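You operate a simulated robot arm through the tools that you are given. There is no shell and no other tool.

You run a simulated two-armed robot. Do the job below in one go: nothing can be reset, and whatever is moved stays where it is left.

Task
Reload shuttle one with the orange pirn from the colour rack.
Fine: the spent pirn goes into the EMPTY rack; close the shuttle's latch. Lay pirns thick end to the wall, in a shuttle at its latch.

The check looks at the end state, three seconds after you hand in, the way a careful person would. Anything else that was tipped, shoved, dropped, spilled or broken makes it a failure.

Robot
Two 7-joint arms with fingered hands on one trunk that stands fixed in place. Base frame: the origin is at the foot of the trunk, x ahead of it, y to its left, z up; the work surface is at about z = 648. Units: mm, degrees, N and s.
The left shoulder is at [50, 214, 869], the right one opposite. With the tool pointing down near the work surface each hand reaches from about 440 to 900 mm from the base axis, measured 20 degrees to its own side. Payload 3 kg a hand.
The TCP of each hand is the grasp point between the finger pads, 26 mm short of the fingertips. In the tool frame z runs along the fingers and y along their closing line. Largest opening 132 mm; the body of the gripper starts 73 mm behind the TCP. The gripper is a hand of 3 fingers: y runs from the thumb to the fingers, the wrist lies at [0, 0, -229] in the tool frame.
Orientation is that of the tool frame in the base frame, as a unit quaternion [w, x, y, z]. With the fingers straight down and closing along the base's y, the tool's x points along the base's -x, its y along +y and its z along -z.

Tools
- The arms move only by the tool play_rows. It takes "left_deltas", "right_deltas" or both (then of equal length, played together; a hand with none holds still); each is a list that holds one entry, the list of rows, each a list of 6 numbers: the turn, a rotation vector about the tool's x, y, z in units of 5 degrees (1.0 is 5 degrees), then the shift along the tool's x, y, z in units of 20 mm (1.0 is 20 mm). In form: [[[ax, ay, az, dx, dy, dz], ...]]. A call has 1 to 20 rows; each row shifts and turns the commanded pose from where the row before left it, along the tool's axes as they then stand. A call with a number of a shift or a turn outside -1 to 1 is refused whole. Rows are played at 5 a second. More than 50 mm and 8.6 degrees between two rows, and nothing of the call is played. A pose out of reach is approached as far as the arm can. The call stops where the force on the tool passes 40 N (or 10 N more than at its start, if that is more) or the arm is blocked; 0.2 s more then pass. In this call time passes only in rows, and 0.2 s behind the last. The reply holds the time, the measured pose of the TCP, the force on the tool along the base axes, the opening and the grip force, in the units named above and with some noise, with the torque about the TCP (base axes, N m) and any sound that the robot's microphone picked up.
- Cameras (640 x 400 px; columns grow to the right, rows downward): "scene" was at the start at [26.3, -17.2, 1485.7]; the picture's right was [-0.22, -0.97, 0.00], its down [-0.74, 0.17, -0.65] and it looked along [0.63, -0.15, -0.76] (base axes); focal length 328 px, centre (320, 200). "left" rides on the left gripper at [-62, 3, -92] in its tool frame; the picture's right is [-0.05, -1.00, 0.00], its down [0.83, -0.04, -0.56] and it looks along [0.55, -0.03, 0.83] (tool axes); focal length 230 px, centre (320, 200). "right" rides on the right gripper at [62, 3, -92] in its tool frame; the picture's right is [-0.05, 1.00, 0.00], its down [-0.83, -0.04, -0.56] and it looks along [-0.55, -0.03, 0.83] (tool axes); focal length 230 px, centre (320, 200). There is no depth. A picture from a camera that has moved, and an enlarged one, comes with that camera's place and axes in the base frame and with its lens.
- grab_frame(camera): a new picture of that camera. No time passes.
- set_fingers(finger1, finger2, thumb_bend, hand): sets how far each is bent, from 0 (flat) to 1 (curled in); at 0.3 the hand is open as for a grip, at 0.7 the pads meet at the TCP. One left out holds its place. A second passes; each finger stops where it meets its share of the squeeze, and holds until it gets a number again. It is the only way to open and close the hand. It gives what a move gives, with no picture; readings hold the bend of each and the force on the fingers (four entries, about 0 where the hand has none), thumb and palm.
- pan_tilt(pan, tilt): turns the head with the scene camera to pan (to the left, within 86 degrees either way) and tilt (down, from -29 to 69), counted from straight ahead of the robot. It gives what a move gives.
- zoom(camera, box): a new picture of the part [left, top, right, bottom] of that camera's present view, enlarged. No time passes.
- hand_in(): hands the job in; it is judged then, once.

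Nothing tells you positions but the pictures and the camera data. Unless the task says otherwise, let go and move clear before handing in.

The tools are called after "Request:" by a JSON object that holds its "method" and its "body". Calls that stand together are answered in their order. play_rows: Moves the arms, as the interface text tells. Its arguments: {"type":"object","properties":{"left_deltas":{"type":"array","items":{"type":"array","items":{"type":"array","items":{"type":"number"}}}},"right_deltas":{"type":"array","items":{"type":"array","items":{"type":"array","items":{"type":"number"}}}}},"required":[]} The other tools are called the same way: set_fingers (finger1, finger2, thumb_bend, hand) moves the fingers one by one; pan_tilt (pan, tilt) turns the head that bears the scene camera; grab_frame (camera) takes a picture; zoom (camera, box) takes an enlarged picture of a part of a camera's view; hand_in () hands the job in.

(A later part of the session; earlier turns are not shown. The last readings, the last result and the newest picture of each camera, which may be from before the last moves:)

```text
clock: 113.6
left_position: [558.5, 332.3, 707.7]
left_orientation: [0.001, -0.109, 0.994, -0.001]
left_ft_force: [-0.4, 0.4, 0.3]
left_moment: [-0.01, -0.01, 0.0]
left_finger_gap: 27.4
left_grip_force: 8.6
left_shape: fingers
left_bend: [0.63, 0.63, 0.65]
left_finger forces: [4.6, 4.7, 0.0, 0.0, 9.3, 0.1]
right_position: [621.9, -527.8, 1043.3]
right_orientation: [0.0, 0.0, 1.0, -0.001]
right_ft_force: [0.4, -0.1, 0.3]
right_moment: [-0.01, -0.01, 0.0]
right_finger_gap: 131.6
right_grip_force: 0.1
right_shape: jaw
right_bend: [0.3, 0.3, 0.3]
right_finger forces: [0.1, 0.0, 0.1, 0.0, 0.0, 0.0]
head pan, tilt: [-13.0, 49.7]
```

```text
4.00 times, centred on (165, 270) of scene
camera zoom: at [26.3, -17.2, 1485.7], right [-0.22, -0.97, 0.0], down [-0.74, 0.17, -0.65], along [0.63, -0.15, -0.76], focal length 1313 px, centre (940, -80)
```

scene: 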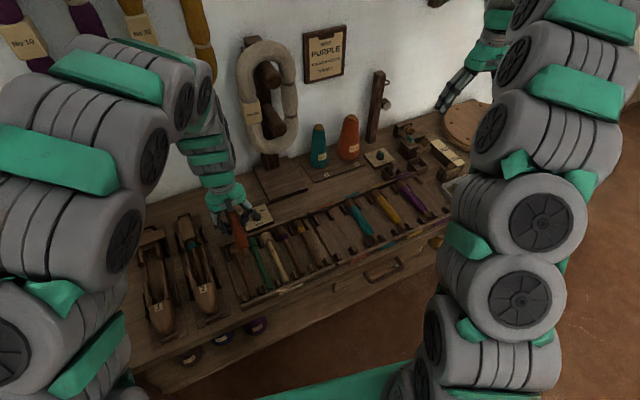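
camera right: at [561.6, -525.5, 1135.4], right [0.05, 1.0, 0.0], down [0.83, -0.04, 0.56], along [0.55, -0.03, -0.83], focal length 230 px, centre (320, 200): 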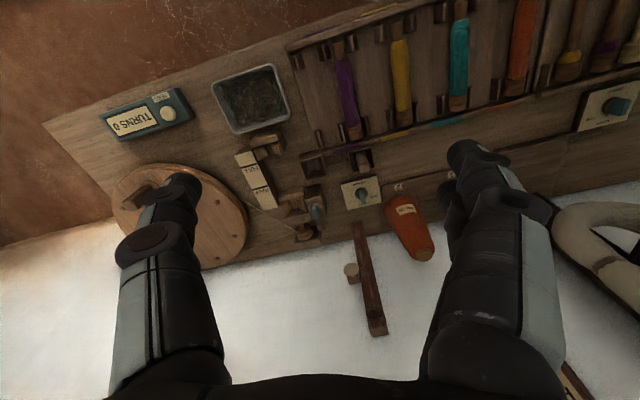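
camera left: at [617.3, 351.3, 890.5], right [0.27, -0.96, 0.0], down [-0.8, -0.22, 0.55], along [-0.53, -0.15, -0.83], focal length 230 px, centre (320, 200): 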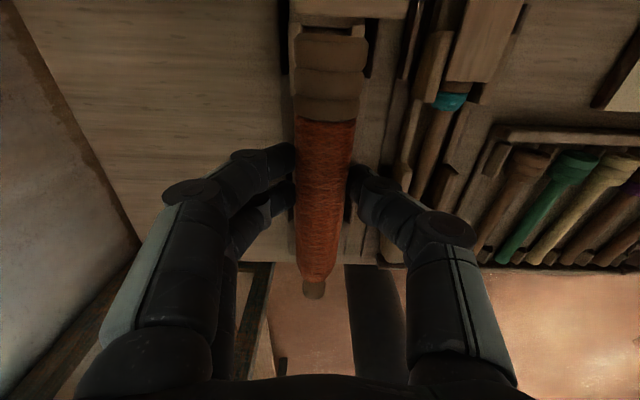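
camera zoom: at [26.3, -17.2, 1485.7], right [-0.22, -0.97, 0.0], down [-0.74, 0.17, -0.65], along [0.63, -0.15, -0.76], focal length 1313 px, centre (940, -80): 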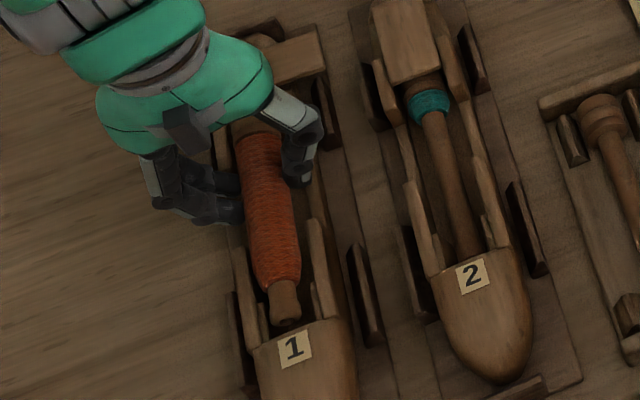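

Request:
{"method": "play_rows", "body": {"left_deltas": [[[0, 0, 0, 0, 0.05, 0.25], [0, 0, 0, 0, 0, 0.2]]]}}

Request:
{"method": "zoom", "body": {"camera": "left", "box": [240, 10, 400, 300]}}

Request:
{"method": "zoom", "body": {"camera": "scene", "box": [130, 220, 200, 320]}}

```text
clock: 114.2
left_position: [555.8, 333.9, 698.7]
left_orientation: [0.001, -0.109, 0.994, -0.001]
left_ft_force: [-0.4, 0.3, -0.4]
left_moment: [0.01, 0.01, 0.03]
left_finger_gap: 27.1
left_grip_force: 9.2
left_shape: fingers
left_bend: [0.63, 0.63, 0.65]
left_finger forces: [4.6, 4.6, 0.0, 0.0, 9.2, 0.1]
right_position: [623.0, -527.8, 1043.8]
right_orientation: [0.0, 0.0, 1.0, 0.0]
right_ft_force: [0.0, -0.2, 0.3]
right_moment: [0.01, -0.01, 0.02]
right_finger_gap: 132.0
right_grip_force: 0.1
right_shape: jaw
right_bend: [0.3, 0.3, 0.3]
right_finger forces: [0.0, 0.1, 0.0, 0.0, 0.1, 0.0]
head pan, tilt: [-13.0, 49.7]
```

```text
1.38 times, centred on (320, 155) of left
camera zoom: at [615.0, 350.4, 790.8], right [0.27, -0.96, 0.0], down [-0.8, -0.22, 0.55], along [-0.53, -0.15, -0.83], focal length 317 px, centre (320, 262)
```

zoom: 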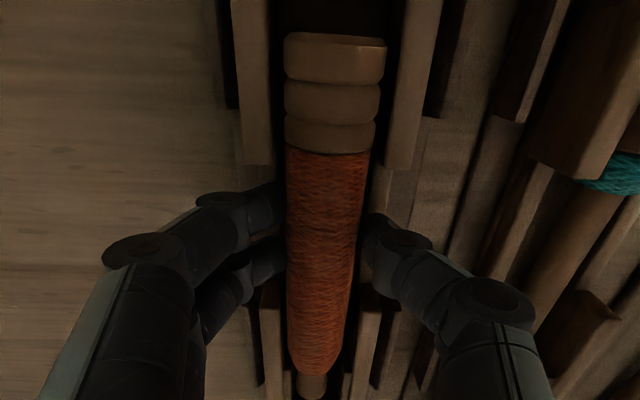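

```text
4.00 times, centred on (165, 270) of scene
camera zoom: at [26.3, -17.2, 1485.7], right [-0.22, -0.97, 0.0], down [-0.74, 0.17, -0.65], along [0.63, -0.15, -0.76], focal length 1313 px, centre (940, -80)
```

zoom: 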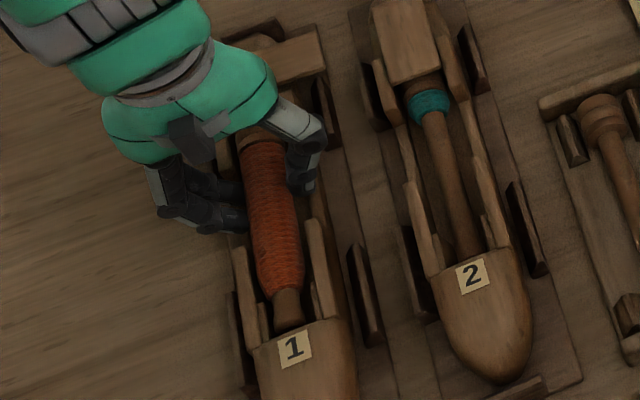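

Request:
{"method": "play_rows", "body": {"left_deltas": [[[0, 0, 0, 0, 0.05, 0.06]]]}}

Request:
{"method": "play_rows", "body": {"left_deltas": [[[0, 0, 0, 0, 0, 0.07]]]}}

Request:
{"method": "play_rows", "body": {"left_deltas": [[[0, 0, 0, 0, 0, 0.05]]]}}

Request:
{"method": "zoom", "body": {"camera": "left", "box": [270, 20, 370, 120]}}

```text
clock: 114.6
left_position: [558.1, 335.3, 698.3]
left_orientation: [0.001, -0.109, 0.994, -0.001]
left_ft_force: [0.7, -0.1, -0.7]
left_moment: [0.0, 0.0, 0.0]
left_finger_gap: 27.2
left_grip_force: 9.3
left_shape: fingers
left_bend: [0.63, 0.63, 0.65]
left_finger forces: [4.5, 4.6, 0.0, 0.0, 9.2, 0.1]
right_position: [622.0, -528.7, 1043.2]
right_orientation: [0.0, -0.001, 1.0, 0.001]
right_ft_force: [0.8, 0.6, -0.4]
right_moment: [-0.02, -0.02, 0.02]
right_finger_gap: 131.9
right_grip_force: 0.1
right_shape: jaw
right_bend: [0.3, 0.3, 0.3]
right_finger forces: [0.0, 0.1, 0.0, 0.0, 0.0, 0.0]
head pan, tilt: [-13.0, 49.7]
```

```text
clock: 115.0
left_position: [555.9, 335.2, 695.8]
left_orientation: [0.001, -0.109, 0.994, 0.0]
left_ft_force: [-0.8, 0.0, -0.8]
left_moment: [0.0, -0.01, 0.01]
left_finger_gap: 27.2
left_grip_force: 9.3
left_shape: fingers
left_bend: [0.63, 0.63, 0.65]
left_finger forces: [4.6, 4.6, 0.0, 0.1, 9.2, 0.0]
right_position: [623.5, -528.1, 1044.0]
right_orientation: [0.0, 0.0, 1.0, 0.0]
right_ft_force: [-0.1, -0.7, 0.2]
right_moment: [-0.04, 0.01, 0.01]
right_finger_gap: 131.8
right_grip_force: 0.0
right_shape: jaw
right_bend: [0.3, 0.3, 0.3]
right_finger forces: [0.0, 0.0, 0.0, 0.0, 0.0, 0.0]
head pan, tilt: [-13.0, 49.7]
```

```text
clock: 115.4
left_position: [557.8, 334.3, 693.9]
left_orientation: [0.001, -0.108, 0.994, -0.001]
left_ft_force: [0.2, 0.1, 0.1]
left_moment: [-0.02, -0.01, 0.02]
left_finger_gap: 27.2
left_grip_force: 8.9
left_shape: fingers
left_bend: [0.63, 0.63, 0.65]
left_finger forces: [4.6, 4.6, 0.0, 0.0, 9.3, 0.1]
right_position: [621.5, -528.4, 1043.9]
right_orientation: [0.0, 0.0, 1.0, 0.001]
right_ft_force: [-0.7, -0.2, 1.1]
right_moment: [0.02, 0.01, 0.03]
right_finger_gap: 131.6
right_grip_force: 0.0
right_shape: jaw
right_bend: [0.3, 0.3, 0.3]
right_finger forces: [0.0, 0.0, 0.0, 0.0, 0.0, 0.0]
head pan, tilt: [-13.0, 49.7]
```

```text
4.00 times, centred on (320, 70) of left
camera zoom: at [615.4, 351.3, 787.2], right [0.27, -0.96, 0.0], down [-0.8, -0.22, 0.55], along [-0.53, -0.15, -0.83], focal length 920 px, centre (320, 720)
```

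zoom: 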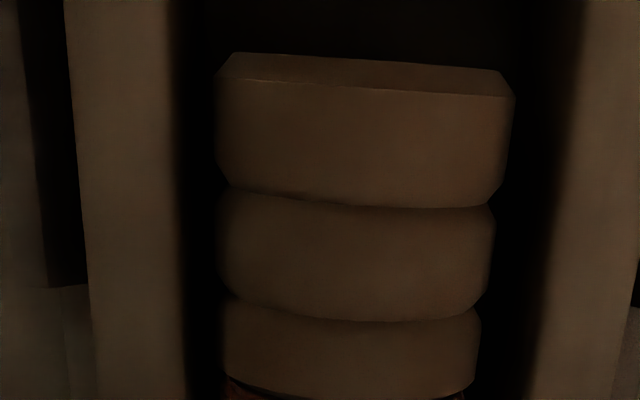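

Request:
{"method": "play_rows", "body": {"left_deltas": [[[0, 0, 0, 0, 0, 0.05]]]}}

Request:
{"method": "play_rows", "body": {"left_deltas": [[[0, 0, 0, 0, 0, 0.04]]]}}

```text
clock: 115.8
left_position: [557.6, 335.4, 695.6]
left_orientation: [0.001, -0.109, 0.994, -0.001]
left_ft_force: [0.0, -0.7, 3.0]
left_moment: [-0.03, -0.04, 0.02]
left_finger_gap: 26.9
left_grip_force: 11.0
left_shape: fingers
left_bend: [0.63, 0.63, 0.65]
left_finger forces: [4.8, 5.8, 0.1, 0.1, 10.9, 0.0]
right_position: [623.7, -529.5, 1042.9]
right_orientation: [0.0, -0.001, 1.0, 0.0]
right_ft_force: [0.0, 0.1, -0.2]
right_moment: [-0.02, -0.01, -0.02]
right_finger_gap: 131.8
right_grip_force: 0.1
right_shape: jaw
right_bend: [0.3, 0.3, 0.3]
right_finger forces: [0.1, 0.0, 0.0, 0.0, 0.1, 0.0]
head pan, tilt: [-13.0, 49.7]
```

```text
clock: 116.2
left_position: [556.9, 334.5, 694.1]
left_orientation: [0.002, -0.108, 0.994, 0.0]
left_ft_force: [-0.7, -0.5, 12.4]
left_moment: [-0.03, 0.02, 0.02]
left_finger_gap: 27.3
left_grip_force: 15.7
left_shape: fingers
left_bend: [0.64, 0.64, 0.65]
left_finger forces: [6.5, 8.7, 0.1, 0.1, 15.6, 0.0]
right_position: [621.8, -527.6, 1043.3]
right_orientation: [0.001, 0.0, 1.0, 0.0]
right_ft_force: [0.1, 0.4, 0.1]
right_moment: [-0.03, -0.01, 0.0]
right_finger_gap: 131.9
right_grip_force: 0.1
right_shape: jaw
right_bend: [0.3, 0.3, 0.3]
right_finger forces: [0.0, 0.0, 0.0, 0.0, 0.1, 0.1]
head pan, tilt: [-13.0, 49.7]
```

The tips have touched both slot walls evenly. I'll rise 1.5 mm and open slowly, so the pirn slides down into the slot.

Request:
{"method": "play_rows", "body": {"left_deltas": [[[0, 0, 0, 0, 0, -0.07]]]}}

Request:
{"method": "set_fingers", "body": {"hand": "left", "finger1": 0.64, "finger2": 0.64, "thumb_bend": 0.655}}

Request:
{"method": "set_fingers", "body": {"hand": "left", "finger1": 0.625, "finger2": 0.625, "thumb_bend": 0.64}}

Request:
{"method": "zoom", "body": {"camera": "left", "box": [240, 10, 400, 300]}}

```text
clock: 116.6
left_position: [556.1, 335.2, 694.2]
left_orientation: [0.001, -0.108, 0.994, -0.001]
left_ft_force: [-0.4, -0.4, -1.7]
left_moment: [-0.01, -0.03, 0.01]
left_finger_gap: 27.3
left_grip_force: 9.6
left_shape: fingers
left_bend: [0.64, 0.64, 0.65]
left_finger forces: [4.7, 4.9, 0.0, 0.0, 9.5, 0.0]
right_position: [621.6, -528.2, 1044.0]
right_orientation: [0.001, 0.0, 1.0, 0.0]
right_ft_force: [0.1, 0.0, -0.5]
right_moment: [0.01, 0.04, -0.01]
right_finger_gap: 131.7
right_grip_force: 0.0
right_shape: jaw
right_bend: [0.3, 0.3, 0.3]
right_finger forces: [0.0, 0.0, 0.0, 0.0, 0.0, 0.1]
head pan, tilt: [-13.0, 49.7]
```

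```text
clock: 117.6
left_position: [555.2, 335.3, 695.9]
left_orientation: [0.001, -0.109, 0.994, -0.001]
left_ft_force: [0.4, 0.3, -0.5]
left_moment: [-0.03, -0.02, 0.01]
left_finger_gap: 28.5
left_grip_force: 3.7
left_shape: fingers
left_bend: [0.62, 0.62, 0.64]
left_finger forces: [1.9, 1.8, 0.1, 0.0, 3.6, 0.0]
right_position: [623.3, -528.2, 1043.7]
right_orientation: [0.0, 0.0, 1.0, 0.0]
right_ft_force: [0.3, 0.4, -0.6]
right_moment: [0.01, 0.02, -0.01]
right_finger_gap: 132.1
right_grip_force: 0.0
right_shape: jaw
right_bend: [0.3, 0.3, 0.3]
right_finger forces: [0.1, 0.1, 0.1, 0.0, 0.0, 0.0]
head pan, tilt: [-13.0, 49.7]
```

```text
clock: 118.6
left_position: [555.3, 334.8, 694.6]
left_orientation: [0.0, -0.109, 0.994, -0.001]
left_ft_force: [-0.1, -1.0, 2.7]
left_moment: [0.07, 0.02, 0.0]
left_finger_gap: 29.2
left_grip_force: 4.4
left_shape: fingers
left_bend: [0.62, 0.62, 0.63]
left_finger forces: [2.5, 3.4, 0.0, 0.1, 2.2, 0.1]
right_position: [621.6, -528.7, 1043.7]
right_orientation: [-0.001, 0.0, 1.0, 0.0]
right_ft_force: [-0.1, -0.1, 0.5]
right_moment: [0.01, -0.02, 0.02]
right_finger_gap: 131.9
right_grip_force: 0.1
right_shape: jaw
right_bend: [0.3, 0.3, 0.3]
right_finger forces: [0.0, 0.1, 0.0, 0.1, 0.0, 0.0]
head pan, tilt: [-13.0, 49.7]
```

```text
1.38 times, centred on (320, 155) of left
camera zoom: at [615.4, 351.6, 787.1], right [0.27, -0.96, 0.0], down [-0.8, -0.22, 0.55], along [-0.53, -0.15, -0.83], focal length 317 px, centre (320, 262)
```

zoom: 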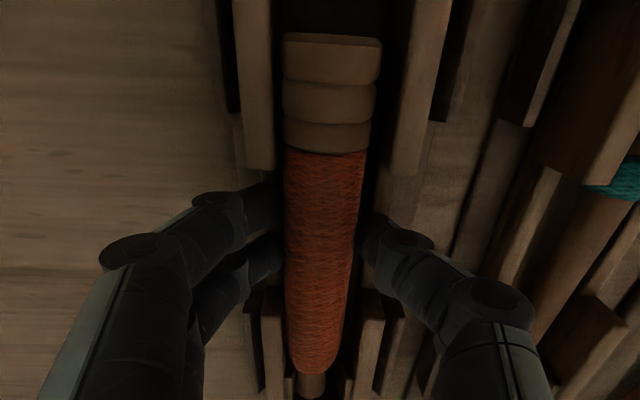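

Request:
{"method": "play_rows", "body": {"left_deltas": [[[0, 0, 0, 0, 0, -0.06]]]}}

Request:
{"method": "set_fingers", "body": {"hand": "left", "finger1": 0.61, "finger2": 0.61, "thumb_bend": 0.625}}

Request:
{"method": "zoom", "body": {"camera": "left", "box": [240, 10, 400, 300]}}

```text
clock: 119.0
left_position: [556.7, 335.6, 695.1]
left_orientation: [0.0, -0.109, 0.994, -0.001]
left_ft_force: [-0.2, 0.8, -0.9]
left_moment: [-0.06, -0.03, 0.0]
left_finger_gap: 29.4
left_grip_force: 1.9
left_shape: fingers
left_bend: [0.61, 0.61, 0.63]
left_finger forces: [0.9, 0.8, 0.0, 0.0, 1.8, 0.0]
right_position: [622.7, -527.6, 1043.1]
right_orientation: [0.001, 0.0, 1.0, 0.001]
right_ft_force: [0.1, -0.1, 0.2]
right_moment: [-0.01, 0.03, 0.0]
right_finger_gap: 132.2
right_grip_force: 0.0
right_shape: jaw
right_bend: [0.3, 0.3, 0.3]
right_finger forces: [0.0, 0.1, 0.0, 0.0, 0.0, 0.1]
head pan, tilt: [-13.0, 49.7]
```

```text
clock: 120.0
left_position: [556.3, 335.1, 696.7]
left_orientation: [0.001, -0.109, 0.994, -0.001]
left_ft_force: [0.2, -0.1, -0.4]
left_moment: [0.02, 0.02, 0.0]
left_finger_gap: 31.1
left_grip_force: 0.7
left_shape: fingers
left_bend: [0.61, 0.61, 0.62]
left_finger forces: [0.2, 0.3, 0.0, 0.0, 0.4, 0.0]
right_position: [623.0, -527.8, 1042.6]
right_orientation: [0.0, -0.001, 1.0, 0.001]
right_ft_force: [-0.7, 0.4, -0.8]
right_moment: [0.0, -0.03, 0.04]
right_finger_gap: 131.9
right_grip_force: 0.1
right_shape: jaw
right_bend: [0.3, 0.3, 0.3]
right_finger forces: [0.0, 0.0, 0.0, 0.0, 0.0, 0.0]
head pan, tilt: [-13.0, 49.7]
```

```text
1.38 times, centred on (320, 155) of left
camera zoom: at [615.3, 351.6, 788.3], right [0.27, -0.96, 0.0], down [-0.8, -0.22, 0.55], along [-0.53, -0.15, -0.83], focal length 317 px, centre (320, 262)
```

zoom: 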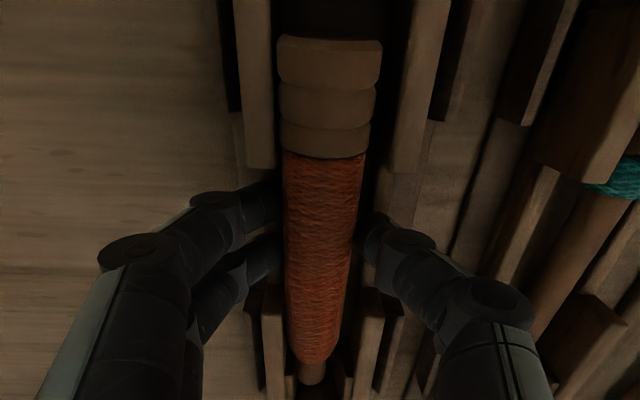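

Request:
{"method": "set_fingers", "body": {"hand": "left", "finger1": 0.6, "finger2": 0.6, "thumb_bend": 0.61}}

Request:
{"method": "zoom", "body": {"camera": "left", "box": [240, 10, 400, 300]}}

Request:
{"method": "set_fingers", "body": {"hand": "left", "finger1": 0.59, "finger2": 0.59, "thumb_bend": 0.595}}

Request:
{"method": "zoom", "body": {"camera": "left", "box": [240, 10, 400, 300]}}

Request:
{"method": "zoom", "body": {"camera": "scene", "box": [130, 220, 200, 320]}}

```text
clock: 121.0
left_position: [557.4, 334.4, 695.8]
left_orientation: [0.001, -0.109, 0.994, -0.001]
left_ft_force: [-0.3, 0.1, 0.5]
left_moment: [-0.02, 0.02, -0.01]
left_finger_gap: 32.7
left_grip_force: 0.0
left_shape: fingers
left_bend: [0.6, 0.6, 0.61]
left_finger forces: [0.0, 0.0, 0.1, 0.0, 0.0, 0.0]
right_position: [623.7, -528.1, 1042.8]
right_orientation: [-0.001, 0.0, 1.0, 0.0]
right_ft_force: [-0.2, -0.8, -0.3]
right_moment: [0.04, -0.01, 0.02]
right_finger_gap: 132.1
right_grip_force: 0.0
right_shape: jaw
right_bend: [0.3, 0.3, 0.3]
right_finger forces: [0.1, 0.0, 0.1, 0.0, 0.1, 0.1]
head pan, tilt: [-13.0, 49.7]
```

```text
1.38 times, centred on (320, 155) of left
camera zoom: at [615.3, 351.6, 788.3], right [0.27, -0.96, 0.0], down [-0.8, -0.22, 0.55], along [-0.53, -0.15, -0.83], focal length 317 px, centre (320, 262)
```

zoom: 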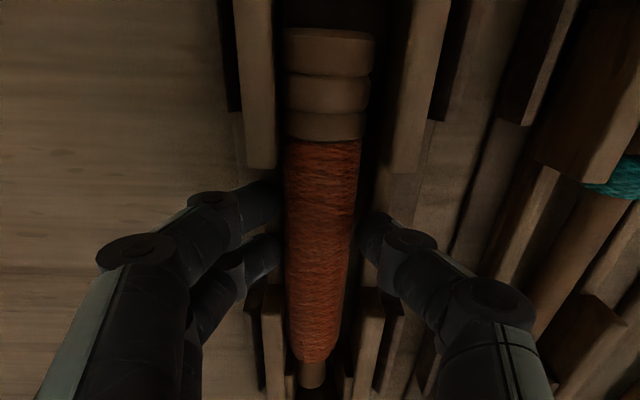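

```text
clock: 122.0
left_position: [555.9, 334.5, 695.8]
left_orientation: [0.001, -0.109, 0.994, 0.0]
left_ft_force: [-0.3, 0.1, -0.9]
left_moment: [0.01, 0.03, 0.01]
left_finger_gap: 37.3
left_grip_force: 0.2
left_shape: fingers
left_bend: [0.59, 0.59, 0.59]
left_finger forces: [0.0, 0.1, 0.0, 0.0, 0.0, 0.1]
right_position: [622.8, -527.5, 1043.8]
right_orientation: [0.0, 0.0, 1.0, 0.0]
right_ft_force: [-0.1, 0.3, -0.5]
right_moment: [0.02, 0.01, 0.0]
right_finger_gap: 131.7
right_grip_force: 0.0
right_shape: jaw
right_bend: [0.3, 0.3, 0.3]
right_finger forces: [0.1, 0.0, 0.1, 0.0, 0.0, 0.0]
head pan, tilt: [-13.0, 49.7]
```

```text
1.38 times, centred on (320, 155) of left
camera zoom: at [615.3, 351.6, 788.3], right [0.27, -0.96, 0.0], down [-0.8, -0.22, 0.55], along [-0.53, -0.15, -0.83], focal length 317 px, centre (320, 262)
```

zoom: 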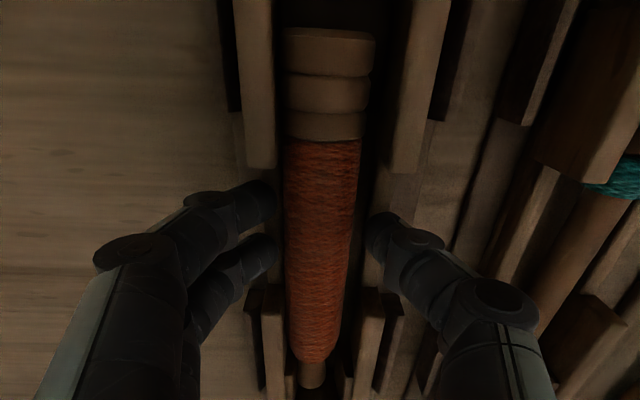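

```text
4.00 times, centred on (165, 270) of scene
camera zoom: at [26.3, -17.2, 1485.7], right [-0.22, -0.97, 0.0], down [-0.74, 0.17, -0.65], along [0.63, -0.15, -0.76], focal length 1313 px, centre (940, -80)
```

zoom: 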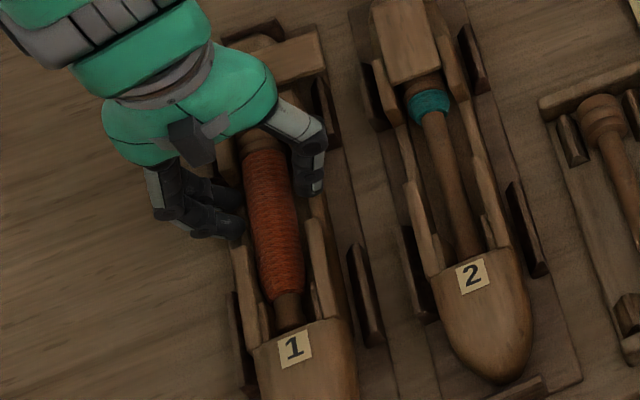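

The pirn has settled into the slot and the fingers are free. I'll rise straight up and look.

Request:
{"method": "play_rows", "body": {"left_deltas": [[[0, 0, 0, 0, 0, -0.3], [0, 0, 0, 0, 0, -0.6], [0, 0, 0, 0, 0, -0.9], [0, 0, 0, 0, 0, -1], [0, 0, 0, 0, 0, -1], [0, 0, 0, 0, 0, -1]]]}}

Request:
{"method": "grab_frame", "body": {"camera": "left"}}

Request:
{"method": "zoom", "body": {"camera": "left", "box": [250, 10, 390, 250]}}

Request:
{"method": "zoom", "body": {"camera": "scene", "box": [120, 210, 210, 330]}}

```text
clock: 123.4
left_position: [555.7, 334.3, 790.7]
left_orientation: [0.001, -0.109, 0.994, 0.0]
left_ft_force: [-0.3, -0.3, -0.4]
left_moment: [-0.02, -0.04, 0.03]
left_finger_gap: 37.8
left_grip_force: 0.0
left_shape: fingers
left_bend: [0.59, 0.59, 0.59]
left_finger forces: [0.0, 0.0, 0.0, 0.0, 0.0, 0.0]
right_position: [622.4, -527.5, 1043.1]
right_orientation: [0.0, 0.0, 1.0, -0.001]
right_ft_force: [-0.6, -0.1, -0.6]
right_moment: [0.0, -0.02, 0.0]
right_finger_gap: 131.8
right_grip_force: 0.1
right_shape: jaw
right_bend: [0.3, 0.3, 0.3]
right_finger forces: [0.0, 0.0, 0.1, 0.0, 0.0, 0.0]
head pan, tilt: [-13.0, 49.7]
```

```text
taken
camera left: at [614.8, 351.4, 883.9], right [0.27, -0.96, 0.0], down [-0.8, -0.22, 0.55], along [-0.53, -0.15, -0.83], focal length 230 px, centre (320, 200)
```

left: 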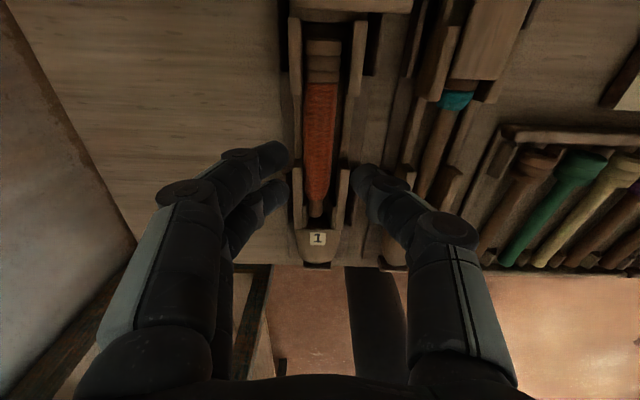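

```text
1.67 times, centred on (320, 130) of left
camera zoom: at [614.8, 351.4, 883.9], right [0.27, -0.96, 0.0], down [-0.8, -0.22, 0.55], along [-0.53, -0.15, -0.83], focal length 384 px, centre (320, 317)
```

zoom: 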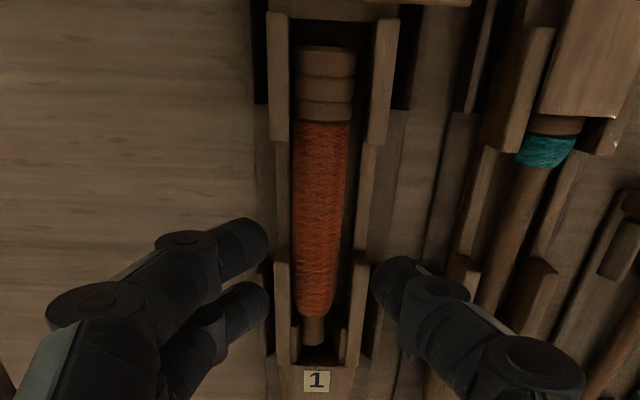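

```text
3.33 times, centred on (165, 270) of scene
camera zoom: at [26.3, -17.2, 1485.7], right [-0.22, -0.97, 0.0], down [-0.74, 0.17, -0.65], along [0.63, -0.15, -0.76], focal length 1094 px, centre (837, -33)
```

zoom: 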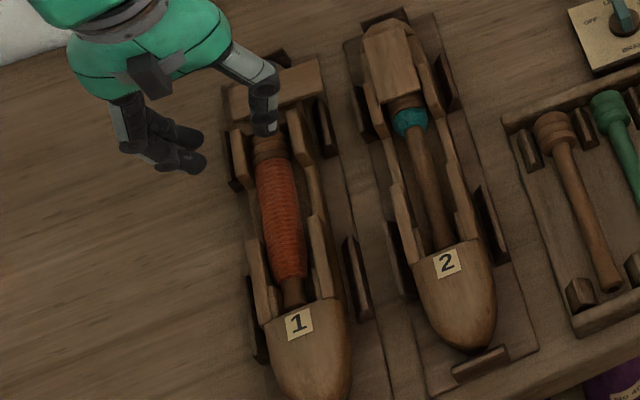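

Request:
{"method": "zoom", "body": {"camera": "left", "box": [280, 20, 370, 120]}}

Request:
{"method": "zoom", "body": {"camera": "left", "box": [285, 170, 355, 240]}}

Request:
{"method": "zoom", "body": {"camera": "scene", "box": [138, 228, 188, 308]}}

```text
4.00 times, centred on (325, 70) of left
camera zoom: at [614.8, 351.4, 883.9], right [0.27, -0.96, 0.0], down [-0.8, -0.22, 0.55], along [-0.53, -0.15, -0.83], focal length 920 px, centre (300, 720)
```

zoom: 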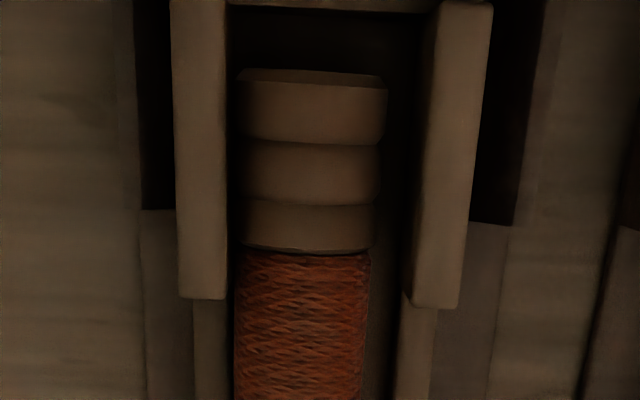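

```text
5.71 times, centred on (320, 205) of left
camera zoom: at [614.8, 351.4, 883.9], right [0.27, -0.96, 0.0], down [-0.8, -0.22, 0.55], along [-0.53, -0.15, -0.83], focal length 1315 px, centre (320, 171)
```

zoom: 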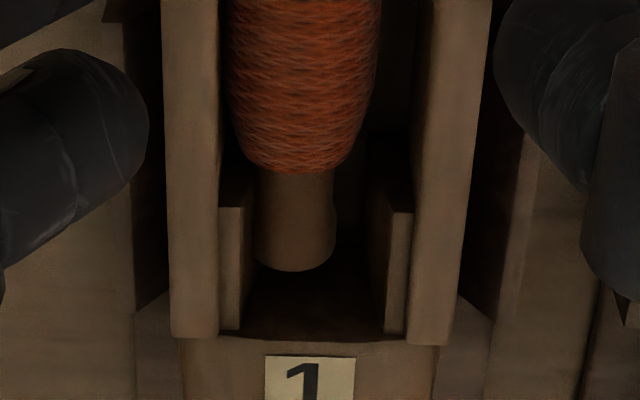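

```text
5.00 times, centred on (163, 268) of scene
camera zoom: at [26.3, -17.2, 1485.7], right [-0.22, -0.97, 0.0], down [-0.74, 0.17, -0.65], along [0.63, -0.15, -0.76], focal length 1641 px, centre (1105, -140)
```

zoom: 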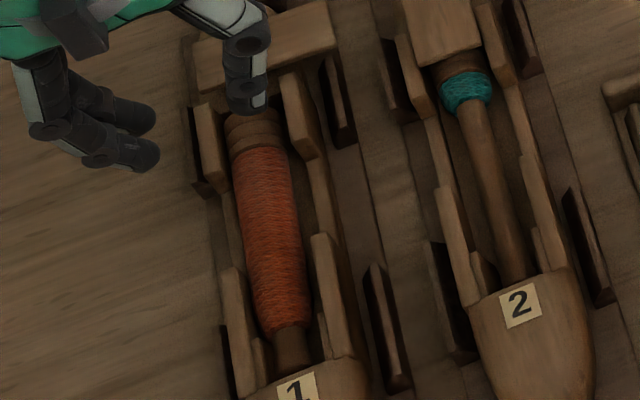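

The orange pirn lies in shuttle 1's slot with its thick end wall-ward, the same as the old one. Next I'll close the latch, so I'll open the fingers and move wall-ward to locate the plate precisely.

Request:
{"method": "set_fingers", "body": {"hand": "left", "finger1": 0.3, "finger2": 0.3, "thumb_bend": 0.3}}

Request:
{"method": "play_rows", "body": {"left_deltas": [[[0, 0, 0, -0.8, 0, 0], [0, 0, 0, -0.8, 0, 0], [0, 0, 0, -0.8, 0, 0], [0, 0, 0, -0.8, 0, 0], [0, 0, 0, 0, 0, 0]]]}}

Request:
{"method": "grab_frame", "body": {"camera": "left"}}

Request:
{"method": "zoom", "body": {"camera": "left", "box": [260, 20, 440, 200]}}

```text
clock: 124.4
left_position: [555.0, 333.3, 790.7]
left_orientation: [0.001, -0.109, 0.994, -0.001]
left_ft_force: [1.0, -0.6, 0.1]
left_moment: [-0.03, -0.01, -0.02]
left_finger_gap: 133.9
left_grip_force: 0.1
left_shape: fingers
left_bend: [0.3, 0.3, 0.3]
left_finger forces: [0.0, 0.0, 0.0, 0.0, 0.0, 0.0]
right_position: [622.2, -529.0, 1043.5]
right_orientation: [0.0, 0.0, 1.0, 0.0]
right_ft_force: [-0.8, 0.1, -1.0]
right_moment: [0.01, 0.0, 0.01]
right_finger_gap: 131.8
right_grip_force: 0.2
right_shape: jaw
right_bend: [0.3, 0.3, 0.3]
right_finger forces: [0.0, 0.0, 0.0, 0.0, 0.1, 0.0]
head pan, tilt: [-13.0, 49.7]
```

```text
clock: 125.6
left_position: [619.0, 348.8, 790.7]
left_orientation: [0.002, -0.109, 0.994, -0.001]
left_ft_force: [0.4, 0.3, 0.3]
left_moment: [0.01, -0.01, 0.01]
left_finger_gap: 134.0
left_grip_force: 0.1
left_shape: fingers
left_bend: [0.3, 0.3, 0.3]
left_finger forces: [0.0, 0.0, 0.1, 0.0, 0.0, 0.0]
right_position: [622.4, -528.2, 1043.5]
right_orientation: [0.0, 0.0, 1.0, -0.001]
right_ft_force: [0.2, 0.0, 0.3]
right_moment: [0.01, -0.03, -0.01]
right_finger_gap: 131.8
right_grip_force: 0.1
right_shape: jaw
right_bend: [0.3, 0.3, 0.3]
right_finger forces: [0.1, 0.0, 0.0, 0.0, 0.0, 0.0]
head pan, tilt: [-13.0, 49.7]
```

```text
taken
camera left: at [677.6, 365.7, 883.5], right [0.27, -0.96, 0.0], down [-0.8, -0.22, 0.55], along [-0.53, -0.15, -0.83], focal length 230 px, centre (320, 200)
```

left: 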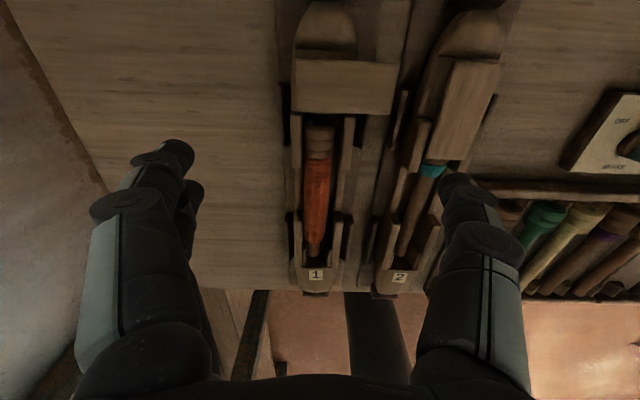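

```text
2.22 times, centred on (350, 110) of left
camera zoom: at [677.6, 365.7, 883.5], right [0.27, -0.96, 0.0], down [-0.8, -0.22, 0.55], along [-0.53, -0.15, -0.83], focal length 511 px, centre (253, 400)
```

zoom: 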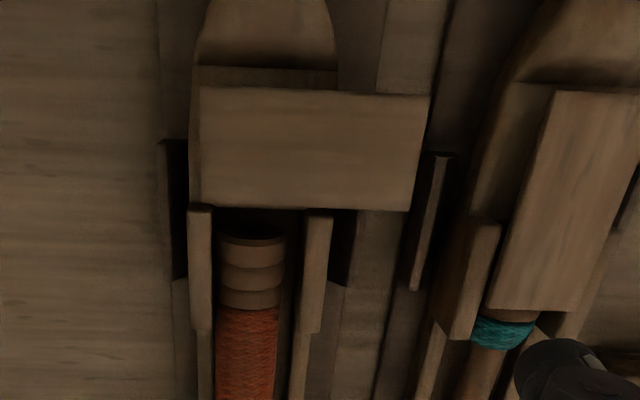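

The open plate and its pivot are located. I'll bring the thumb to the wall side of the plate near its free end at about 42 mm right of the pivot, staying high first.

Request:
{"method": "play_rows", "body": {"left_deltas": [[[0, 0, 0, -0.85, 0.394, 0], [0, 0, 0, -0.85, 0.394, 0], [0, 0, 0, -0.85, 0.394, 0], [0, 0, 0, -0.85, 0.394, 0]]]}}

Request:
{"method": "grab_frame", "body": {"camera": "left"}}

Request:
{"method": "grab_frame", "body": {"camera": "scene"}}

```text
clock: 126.6
left_position: [678.8, 393.4, 790.7]
left_orientation: [0.001, -0.109, 0.994, -0.001]
left_ft_force: [0.0, 0.3, 0.8]
left_moment: [0.03, 0.0, -0.01]
left_finger_gap: 133.7
left_grip_force: 0.1
left_shape: fingers
left_bend: [0.3, 0.3, 0.3]
left_finger forces: [0.0, 0.1, 0.0, 0.0, 0.1, 0.0]
right_position: [622.2, -527.8, 1043.2]
right_orientation: [0.0, 0.0, 1.0, -0.001]
right_ft_force: [-0.5, 0.2, -0.4]
right_moment: [0.02, 0.0, 0.0]
right_finger_gap: 131.8
right_grip_force: 0.0
right_shape: jaw
right_bend: [0.3, 0.3, 0.3]
right_finger forces: [0.0, 0.1, 0.1, 0.1, 0.0, 0.0]
head pan, tilt: [-13.0, 49.7]
```

```text
taken
camera left: at [736.4, 410.3, 882.9], right [0.27, -0.96, 0.0], down [-0.8, -0.22, 0.55], along [-0.53, -0.15, -0.83], focal length 230 px, centre (320, 200)
```

left: 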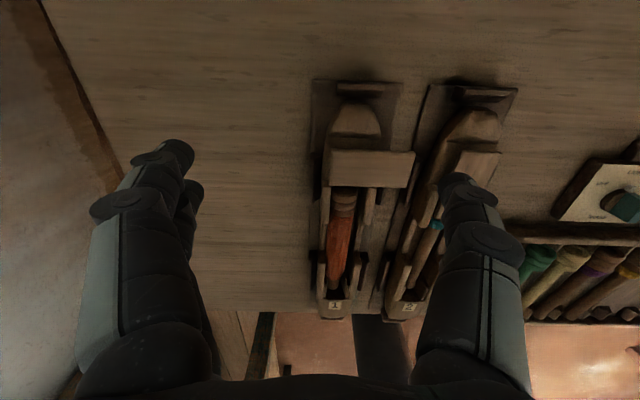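

```text
taken
```

scene: 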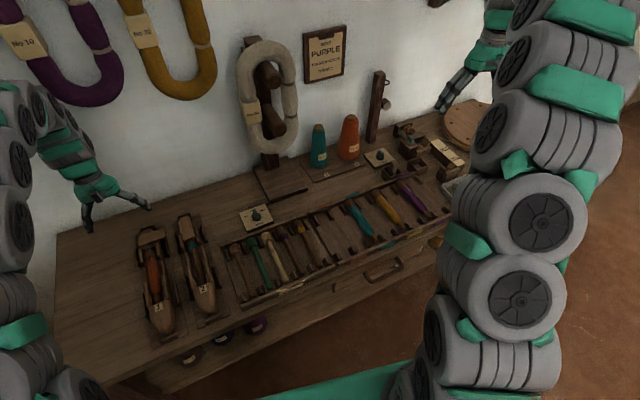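

Request:
{"method": "play_rows", "body": {"left_deltas": [[[0, 0, 0, 0, 0, 0.95], [0, 0, 0, 0, 0, 0.95], [0, 0, 0, 0, 0, 0.95], [0, 0, 0, 0, 0, 0.95]]]}}

Request:
{"method": "grab_frame", "body": {"camera": "left"}}

Request:
{"method": "zoom", "body": {"camera": "left", "box": [300, 100, 500, 300]}}

Request:
{"method": "zoom", "body": {"camera": "scene", "box": [110, 190, 220, 300]}}

```text
clock: 127.6
left_position: [677.9, 393.8, 714.2]
left_orientation: [0.001, -0.109, 0.994, -0.001]
left_ft_force: [0.1, 0.0, -0.1]
left_moment: [0.01, -0.01, -0.05]
left_finger_gap: 134.0
left_grip_force: 0.0
left_shape: fingers
left_bend: [0.3, 0.3, 0.3]
left_finger forces: [0.1, 0.1, 0.0, 0.0, 0.0, 0.1]
right_position: [622.9, -528.0, 1043.5]
right_orientation: [-0.001, 0.0, 1.0, 0.0]
right_ft_force: [0.0, 0.6, -0.2]
right_moment: [-0.01, 0.0, -0.01]
right_finger_gap: 131.8
right_grip_force: 0.0
right_shape: jaw
right_bend: [0.3, 0.3, 0.3]
right_finger forces: [0.0, 0.0, 0.1, 0.0, 0.1, 0.0]
head pan, tilt: [-13.0, 49.7]
```

```text
taken
camera left: at [736.4, 410.8, 806.5], right [0.27, -0.96, 0.0], down [-0.8, -0.22, 0.55], along [-0.53, -0.15, -0.83], focal length 230 px, centre (320, 200)
```

left: 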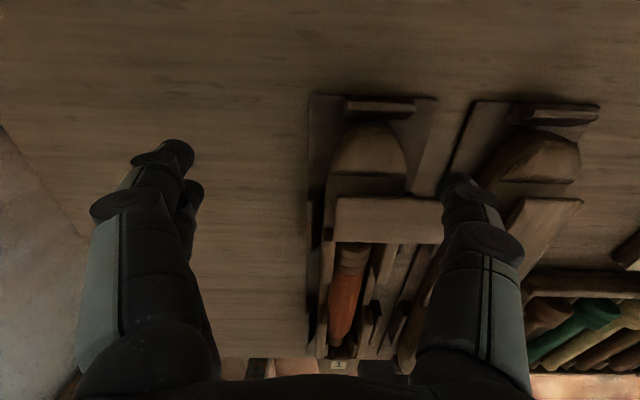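

```text
2.00 times, centred on (400, 200) of left
camera zoom: at [736.4, 410.8, 806.5], right [0.27, -0.96, 0.0], down [-0.8, -0.22, 0.55], along [-0.53, -0.15, -0.83], focal length 460 px, centre (160, 200)
```

zoom: 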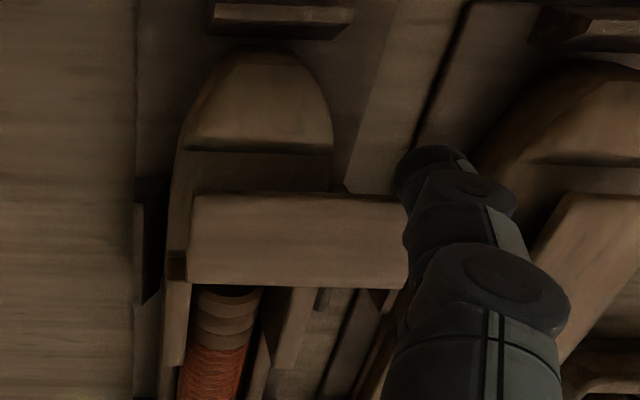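

```text
3.64 times, centred on (165, 245) of scene
camera zoom: at [26.3, -17.1, 1485.7], right [-0.22, -0.97, 0.0], down [-0.74, 0.17, -0.65], along [0.63, -0.15, -0.76], focal length 1193 px, centre (884, 36)
```

zoom: 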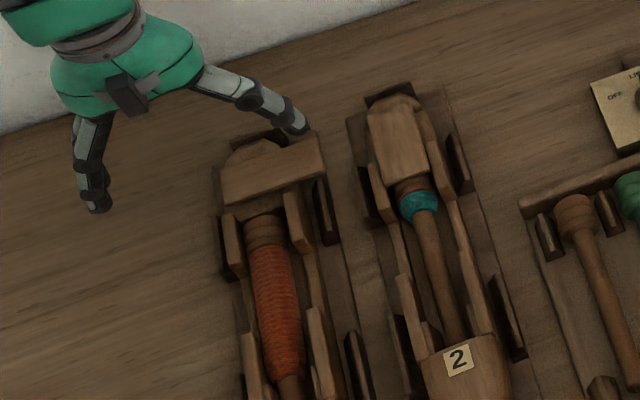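

The thumb is just behind the plate's free end. I'll lower 4 mm to plate height and start pushing it round toward the robot.

Request:
{"method": "play_rows", "body": {"left_deltas": [[[0, 0, 0, 0, 0, 0.2], [0, 0, 0, 0.285, 0, 0], [0, 0, 0, 0.55, -0.2, 0], [0, 0, 0, 0.55, -0.175, 0]]]}}

Request:
{"method": "zoom", "body": {"camera": "left", "box": [300, 100, 500, 300]}}

Request:
{"method": "zoom", "body": {"camera": "scene", "box": [110, 190, 220, 300]}}

```text
clock: 128.6
left_position: [652.2, 380.1, 711.4]
left_orientation: [0.001, -0.11, 0.994, 0.0]
left_ft_force: [-0.3, -0.2, -0.4]
left_moment: [0.03, -0.05, 0.02]
left_finger_gap: 134.2
left_grip_force: 0.0
left_shape: fingers
left_bend: [0.3, 0.3, 0.3]
left_finger forces: [0.0, 0.1, 0.0, 0.0, 0.1, 0.0]
right_position: [622.7, -527.6, 1042.9]
right_orientation: [-0.001, 0.0, 1.0, 0.0]
right_ft_force: [-0.5, 0.0, 0.1]
right_moment: [0.0, -0.03, -0.02]
right_finger_gap: 131.9
right_grip_force: 0.1
right_shape: jaw
right_bend: [0.3, 0.3, 0.3]
right_finger forces: [0.1, 0.0, 0.0, 0.0, 0.0, 0.0]
head pan, tilt: [-13.0, 49.7]
```

```text
2.00 times, centred on (400, 200) of left
camera zoom: at [711.3, 396.6, 803.9], right [0.27, -0.96, 0.0], down [-0.8, -0.22, 0.55], along [-0.53, -0.15, -0.83], focal length 460 px, centre (160, 200)
```

zoom: 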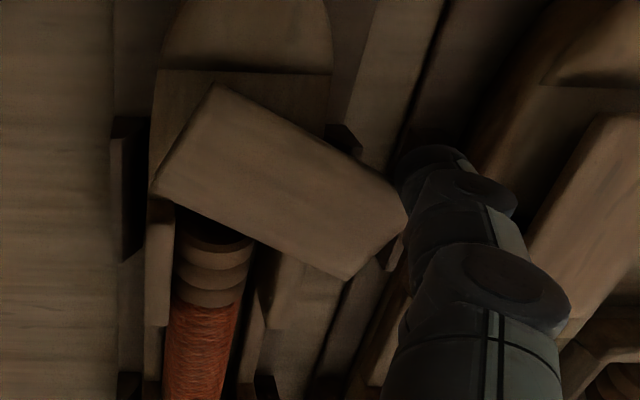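

```text
3.64 times, centred on (165, 245) of scene
camera zoom: at [26.3, -17.2, 1485.7], right [-0.22, -0.97, 0.0], down [-0.74, 0.17, -0.65], along [0.63, -0.15, -0.76], focal length 1193 px, centre (884, 36)
```

zoom: 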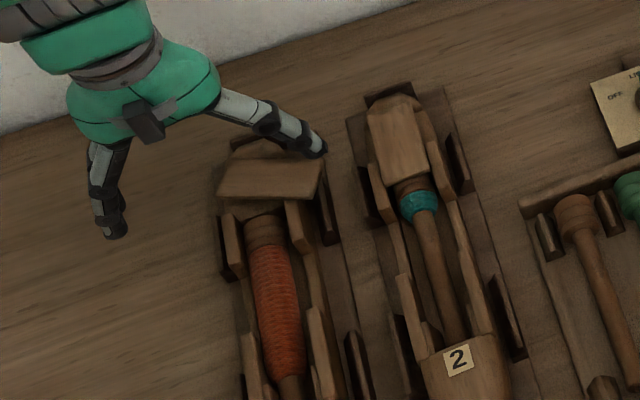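

The latch is swinging closed, about 30° so far. I'll continue along the arc, a bit further inward.

Request:
{"method": "play_rows", "body": {"left_deltas": [[[0, 0, 0, 0.55, 0.25, 0], [0, 0, 0, 0.6, 0.3, 0]]]}}

Request:
{"method": "zoom", "body": {"camera": "left", "box": [300, 100, 500, 300]}}

Request:
{"method": "zoom", "body": {"camera": "scene", "box": [110, 190, 220, 300]}}

```text
clock: 129.2
left_position: [628.7, 386.8, 710.6]
left_orientation: [0.001, -0.109, 0.994, -0.001]
left_ft_force: [-0.3, -0.5, -0.3]
left_moment: [0.03, -0.02, -0.01]
left_finger_gap: 134.7
left_grip_force: 0.0
left_shape: fingers
left_bend: [0.3, 0.3, 0.3]
left_finger forces: [0.0, 0.0, 0.1, 0.0, 0.2, 0.0]
right_position: [622.0, -529.1, 1043.1]
right_orientation: [0.0, 0.0, 1.0, 0.001]
right_ft_force: [0.4, 0.2, -0.3]
right_moment: [0.03, 0.02, 0.01]
right_finger_gap: 132.0
right_grip_force: 0.1
right_shape: jaw
right_bend: [0.3, 0.3, 0.3]
right_finger forces: [0.0, 0.0, 0.1, 0.0, 0.0, 0.1]
head pan, tilt: [-13.0, 49.7]
```

```text
2.00 times, centred on (400, 200) of left
camera zoom: at [686.6, 403.2, 803.6], right [0.27, -0.96, 0.0], down [-0.8, -0.22, 0.55], along [-0.53, -0.15, -0.83], focal length 460 px, centre (160, 200)
```

zoom: 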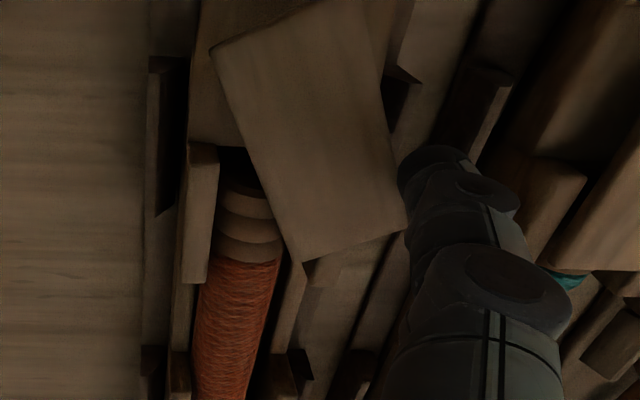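

```text
3.64 times, centred on (165, 245) of scene
camera zoom: at [26.3, -17.2, 1485.7], right [-0.22, -0.97, 0.0], down [-0.74, 0.17, -0.65], along [0.63, -0.15, -0.76], focal length 1193 px, centre (884, 36)
```

zoom: 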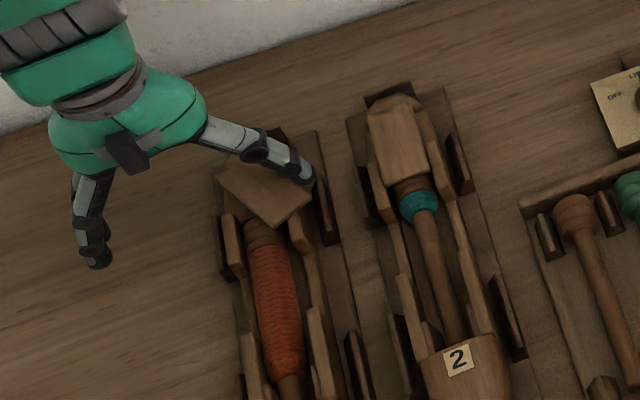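

Request:
{"method": "play_rows", "body": {"left_deltas": [[[0, 0, 0, 0.3, 0.3, 0], [0, 0, 0, 0.3, 0.35, 0], [0, 0, 0, 0.2, 0.25, 0]]]}}

Request:
{"method": "zoom", "body": {"camera": "left", "box": [300, 60, 500, 260]}}

Request:
{"method": "zoom", "body": {"camera": "scene", "box": [120, 195, 200, 285]}}

```text
clock: 130.0
left_position: [609.6, 402.0, 711.5]
left_orientation: [0.001, -0.108, 0.994, -0.001]
left_ft_force: [1.2, -1.4, 0.5]
left_moment: [-0.06, -0.07, 0.09]
left_finger_gap: 136.6
left_grip_force: 0.9
left_shape: fingers
left_bend: [0.3, 0.3, 0.29]
left_finger forces: [0.0, 0.0, 0.0, 0.0, 1.8, 0.0]
right_position: [622.2, -529.2, 1043.9]
right_orientation: [0.001, 0.0, 1.0, 0.0]
right_ft_force: [-0.1, -0.6, 0.3]
right_moment: [0.01, 0.01, -0.02]
right_finger_gap: 131.8
right_grip_force: 0.0
right_shape: jaw
right_bend: [0.3, 0.3, 0.3]
right_finger forces: [0.0, 0.0, 0.0, 0.1, 0.0, 0.0]
head pan, tilt: [-13.0, 49.7]
```

```text
2.00 times, centred on (400, 160) of left
camera zoom: at [667.6, 417.7, 803.9], right [0.27, -0.96, 0.0], down [-0.8, -0.22, 0.55], along [-0.53, -0.15, -0.83], focal length 460 px, centre (160, 280)
```

zoom: 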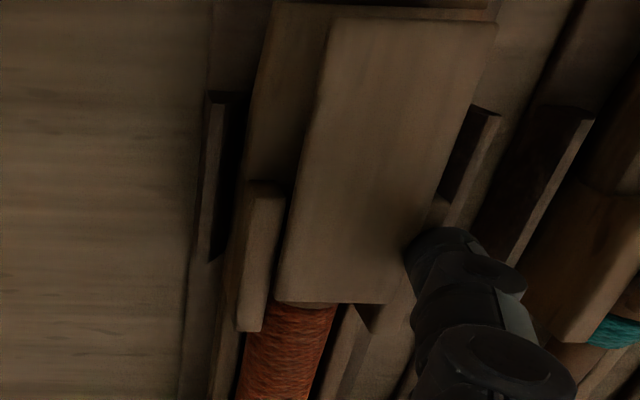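

```text
4.44 times, centred on (160, 240) of scene
camera zoom: at [26.3, -17.2, 1485.7], right [-0.22, -0.97, 0.0], down [-0.74, 0.17, -0.65], along [0.63, -0.15, -0.76], focal length 1458 px, centre (1031, 22)
```

zoom: 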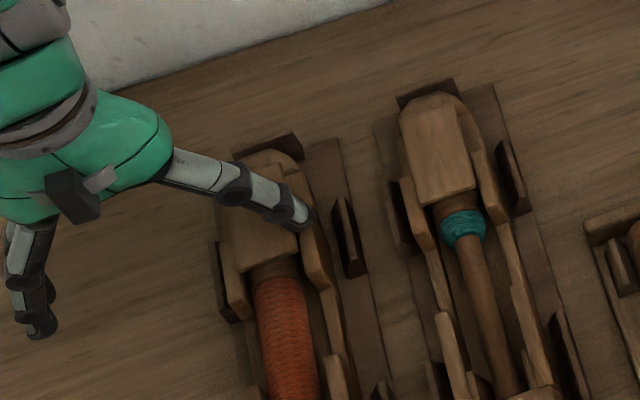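

The latch looks closed and is now resisting at its stop. I'll give it a small extra press to be sure.

Request:
{"method": "play_rows", "body": {"left_deltas": [[[0, 0, 0, 0, 0.12, 0], [0, 0, 0, 0, 0.08, 0]]]}}

Request:
{"method": "play_rows", "body": {"left_deltas": [[[0, 0, 0, 0, -0.4, 0], [0, 0, 0, 0, -0.4, 0], [0, 0, 0, 0, -0.1, -0.8], [0, 0, 0, 0, 0, -1], [0, 0, 0, 0, 0, -1], [0, 0, 0, 0, 0, -1]]]}}

Request:
{"method": "grab_frame", "body": {"camera": "left"}}

Request:
{"method": "zoom", "body": {"camera": "left", "box": [300, 20, 480, 300]}}

Request:
{"method": "zoom", "body": {"camera": "scene", "box": [120, 205, 220, 345]}}

```text
clock: 130.6
left_position: [607.6, 404.3, 711.1]
left_orientation: [0.001, -0.108, 0.994, -0.001]
left_ft_force: [2.4, -3.6, 0.7]
left_moment: [-0.15, -0.02, 0.07]
left_finger_gap: 138.5
left_grip_force: 1.5
left_shape: fingers
left_bend: [0.3, 0.3, 0.28]
left_finger forces: [0.0, 0.0, 0.0, 0.0, 3.1, 0.1]
right_position: [623.5, -528.1, 1043.4]
right_orientation: [0.0, 0.0, 1.0, -0.001]
right_ft_force: [-0.3, -0.1, 0.2]
right_moment: [0.01, 0.01, -0.02]
right_finger_gap: 131.8
right_grip_force: 0.1
right_shape: jaw
right_bend: [0.3, 0.3, 0.3]
right_finger forces: [0.0, 0.0, 0.1, 0.0, 0.0, 0.0]
head pan, tilt: [-13.0, 49.7]
```

```text
clock: 132.0
left_position: [612.4, 387.0, 788.0]
left_orientation: [0.001, -0.109, 0.994, 0.0]
left_ft_force: [-0.4, 0.1, -0.9]
left_moment: [0.01, 0.01, 0.0]
left_finger_gap: 134.5
left_grip_force: 0.0
left_shape: fingers
left_bend: [0.3, 0.3, 0.3]
left_finger forces: [0.0, 0.0, 0.0, 0.0, 0.0, 0.0]
right_position: [622.2, -528.0, 1043.4]
right_orientation: [0.0, 0.0, 1.0, 0.0]
right_ft_force: [-0.5, 0.1, -0.1]
right_moment: [0.0, 0.0, 0.01]
right_finger_gap: 131.9
right_grip_force: 0.1
right_shape: jaw
right_bend: [0.3, 0.3, 0.3]
right_finger forces: [0.0, 0.0, 0.1, 0.1, 0.0, 0.0]
head pan, tilt: [-13.0, 49.7]
```

```text
taken
camera left: at [669.5, 403.2, 880.0], right [0.27, -0.96, 0.0], down [-0.8, -0.22, 0.56], along [-0.53, -0.15, -0.83], focal length 230 px, centre (320, 200)
```

left: 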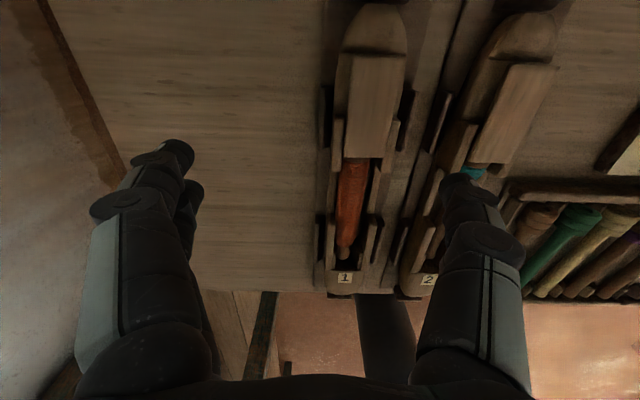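

```text
1.43 times, centred on (390, 160) of left
camera zoom: at [669.5, 403.2, 880.0], right [0.27, -0.96, 0.0], down [-0.8, -0.22, 0.56], along [-0.53, -0.15, -0.83], focal length 329 px, centre (220, 257)
```

zoom: 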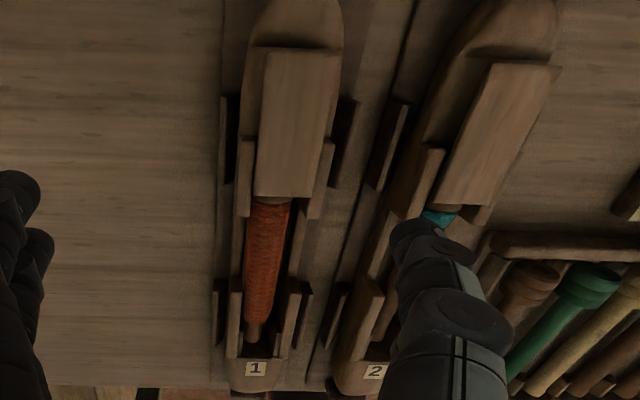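

```text
2.86 times, centred on (170, 275) of scene
camera zoom: at [26.3, -17.2, 1485.7], right [-0.22, -0.97, 0.0], down [-0.74, 0.17, -0.65], along [0.63, -0.15, -0.76], focal length 938 px, centre (749, -14)
```

zoom: 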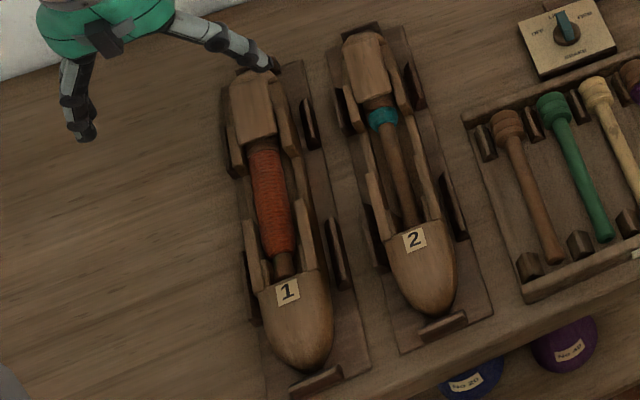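

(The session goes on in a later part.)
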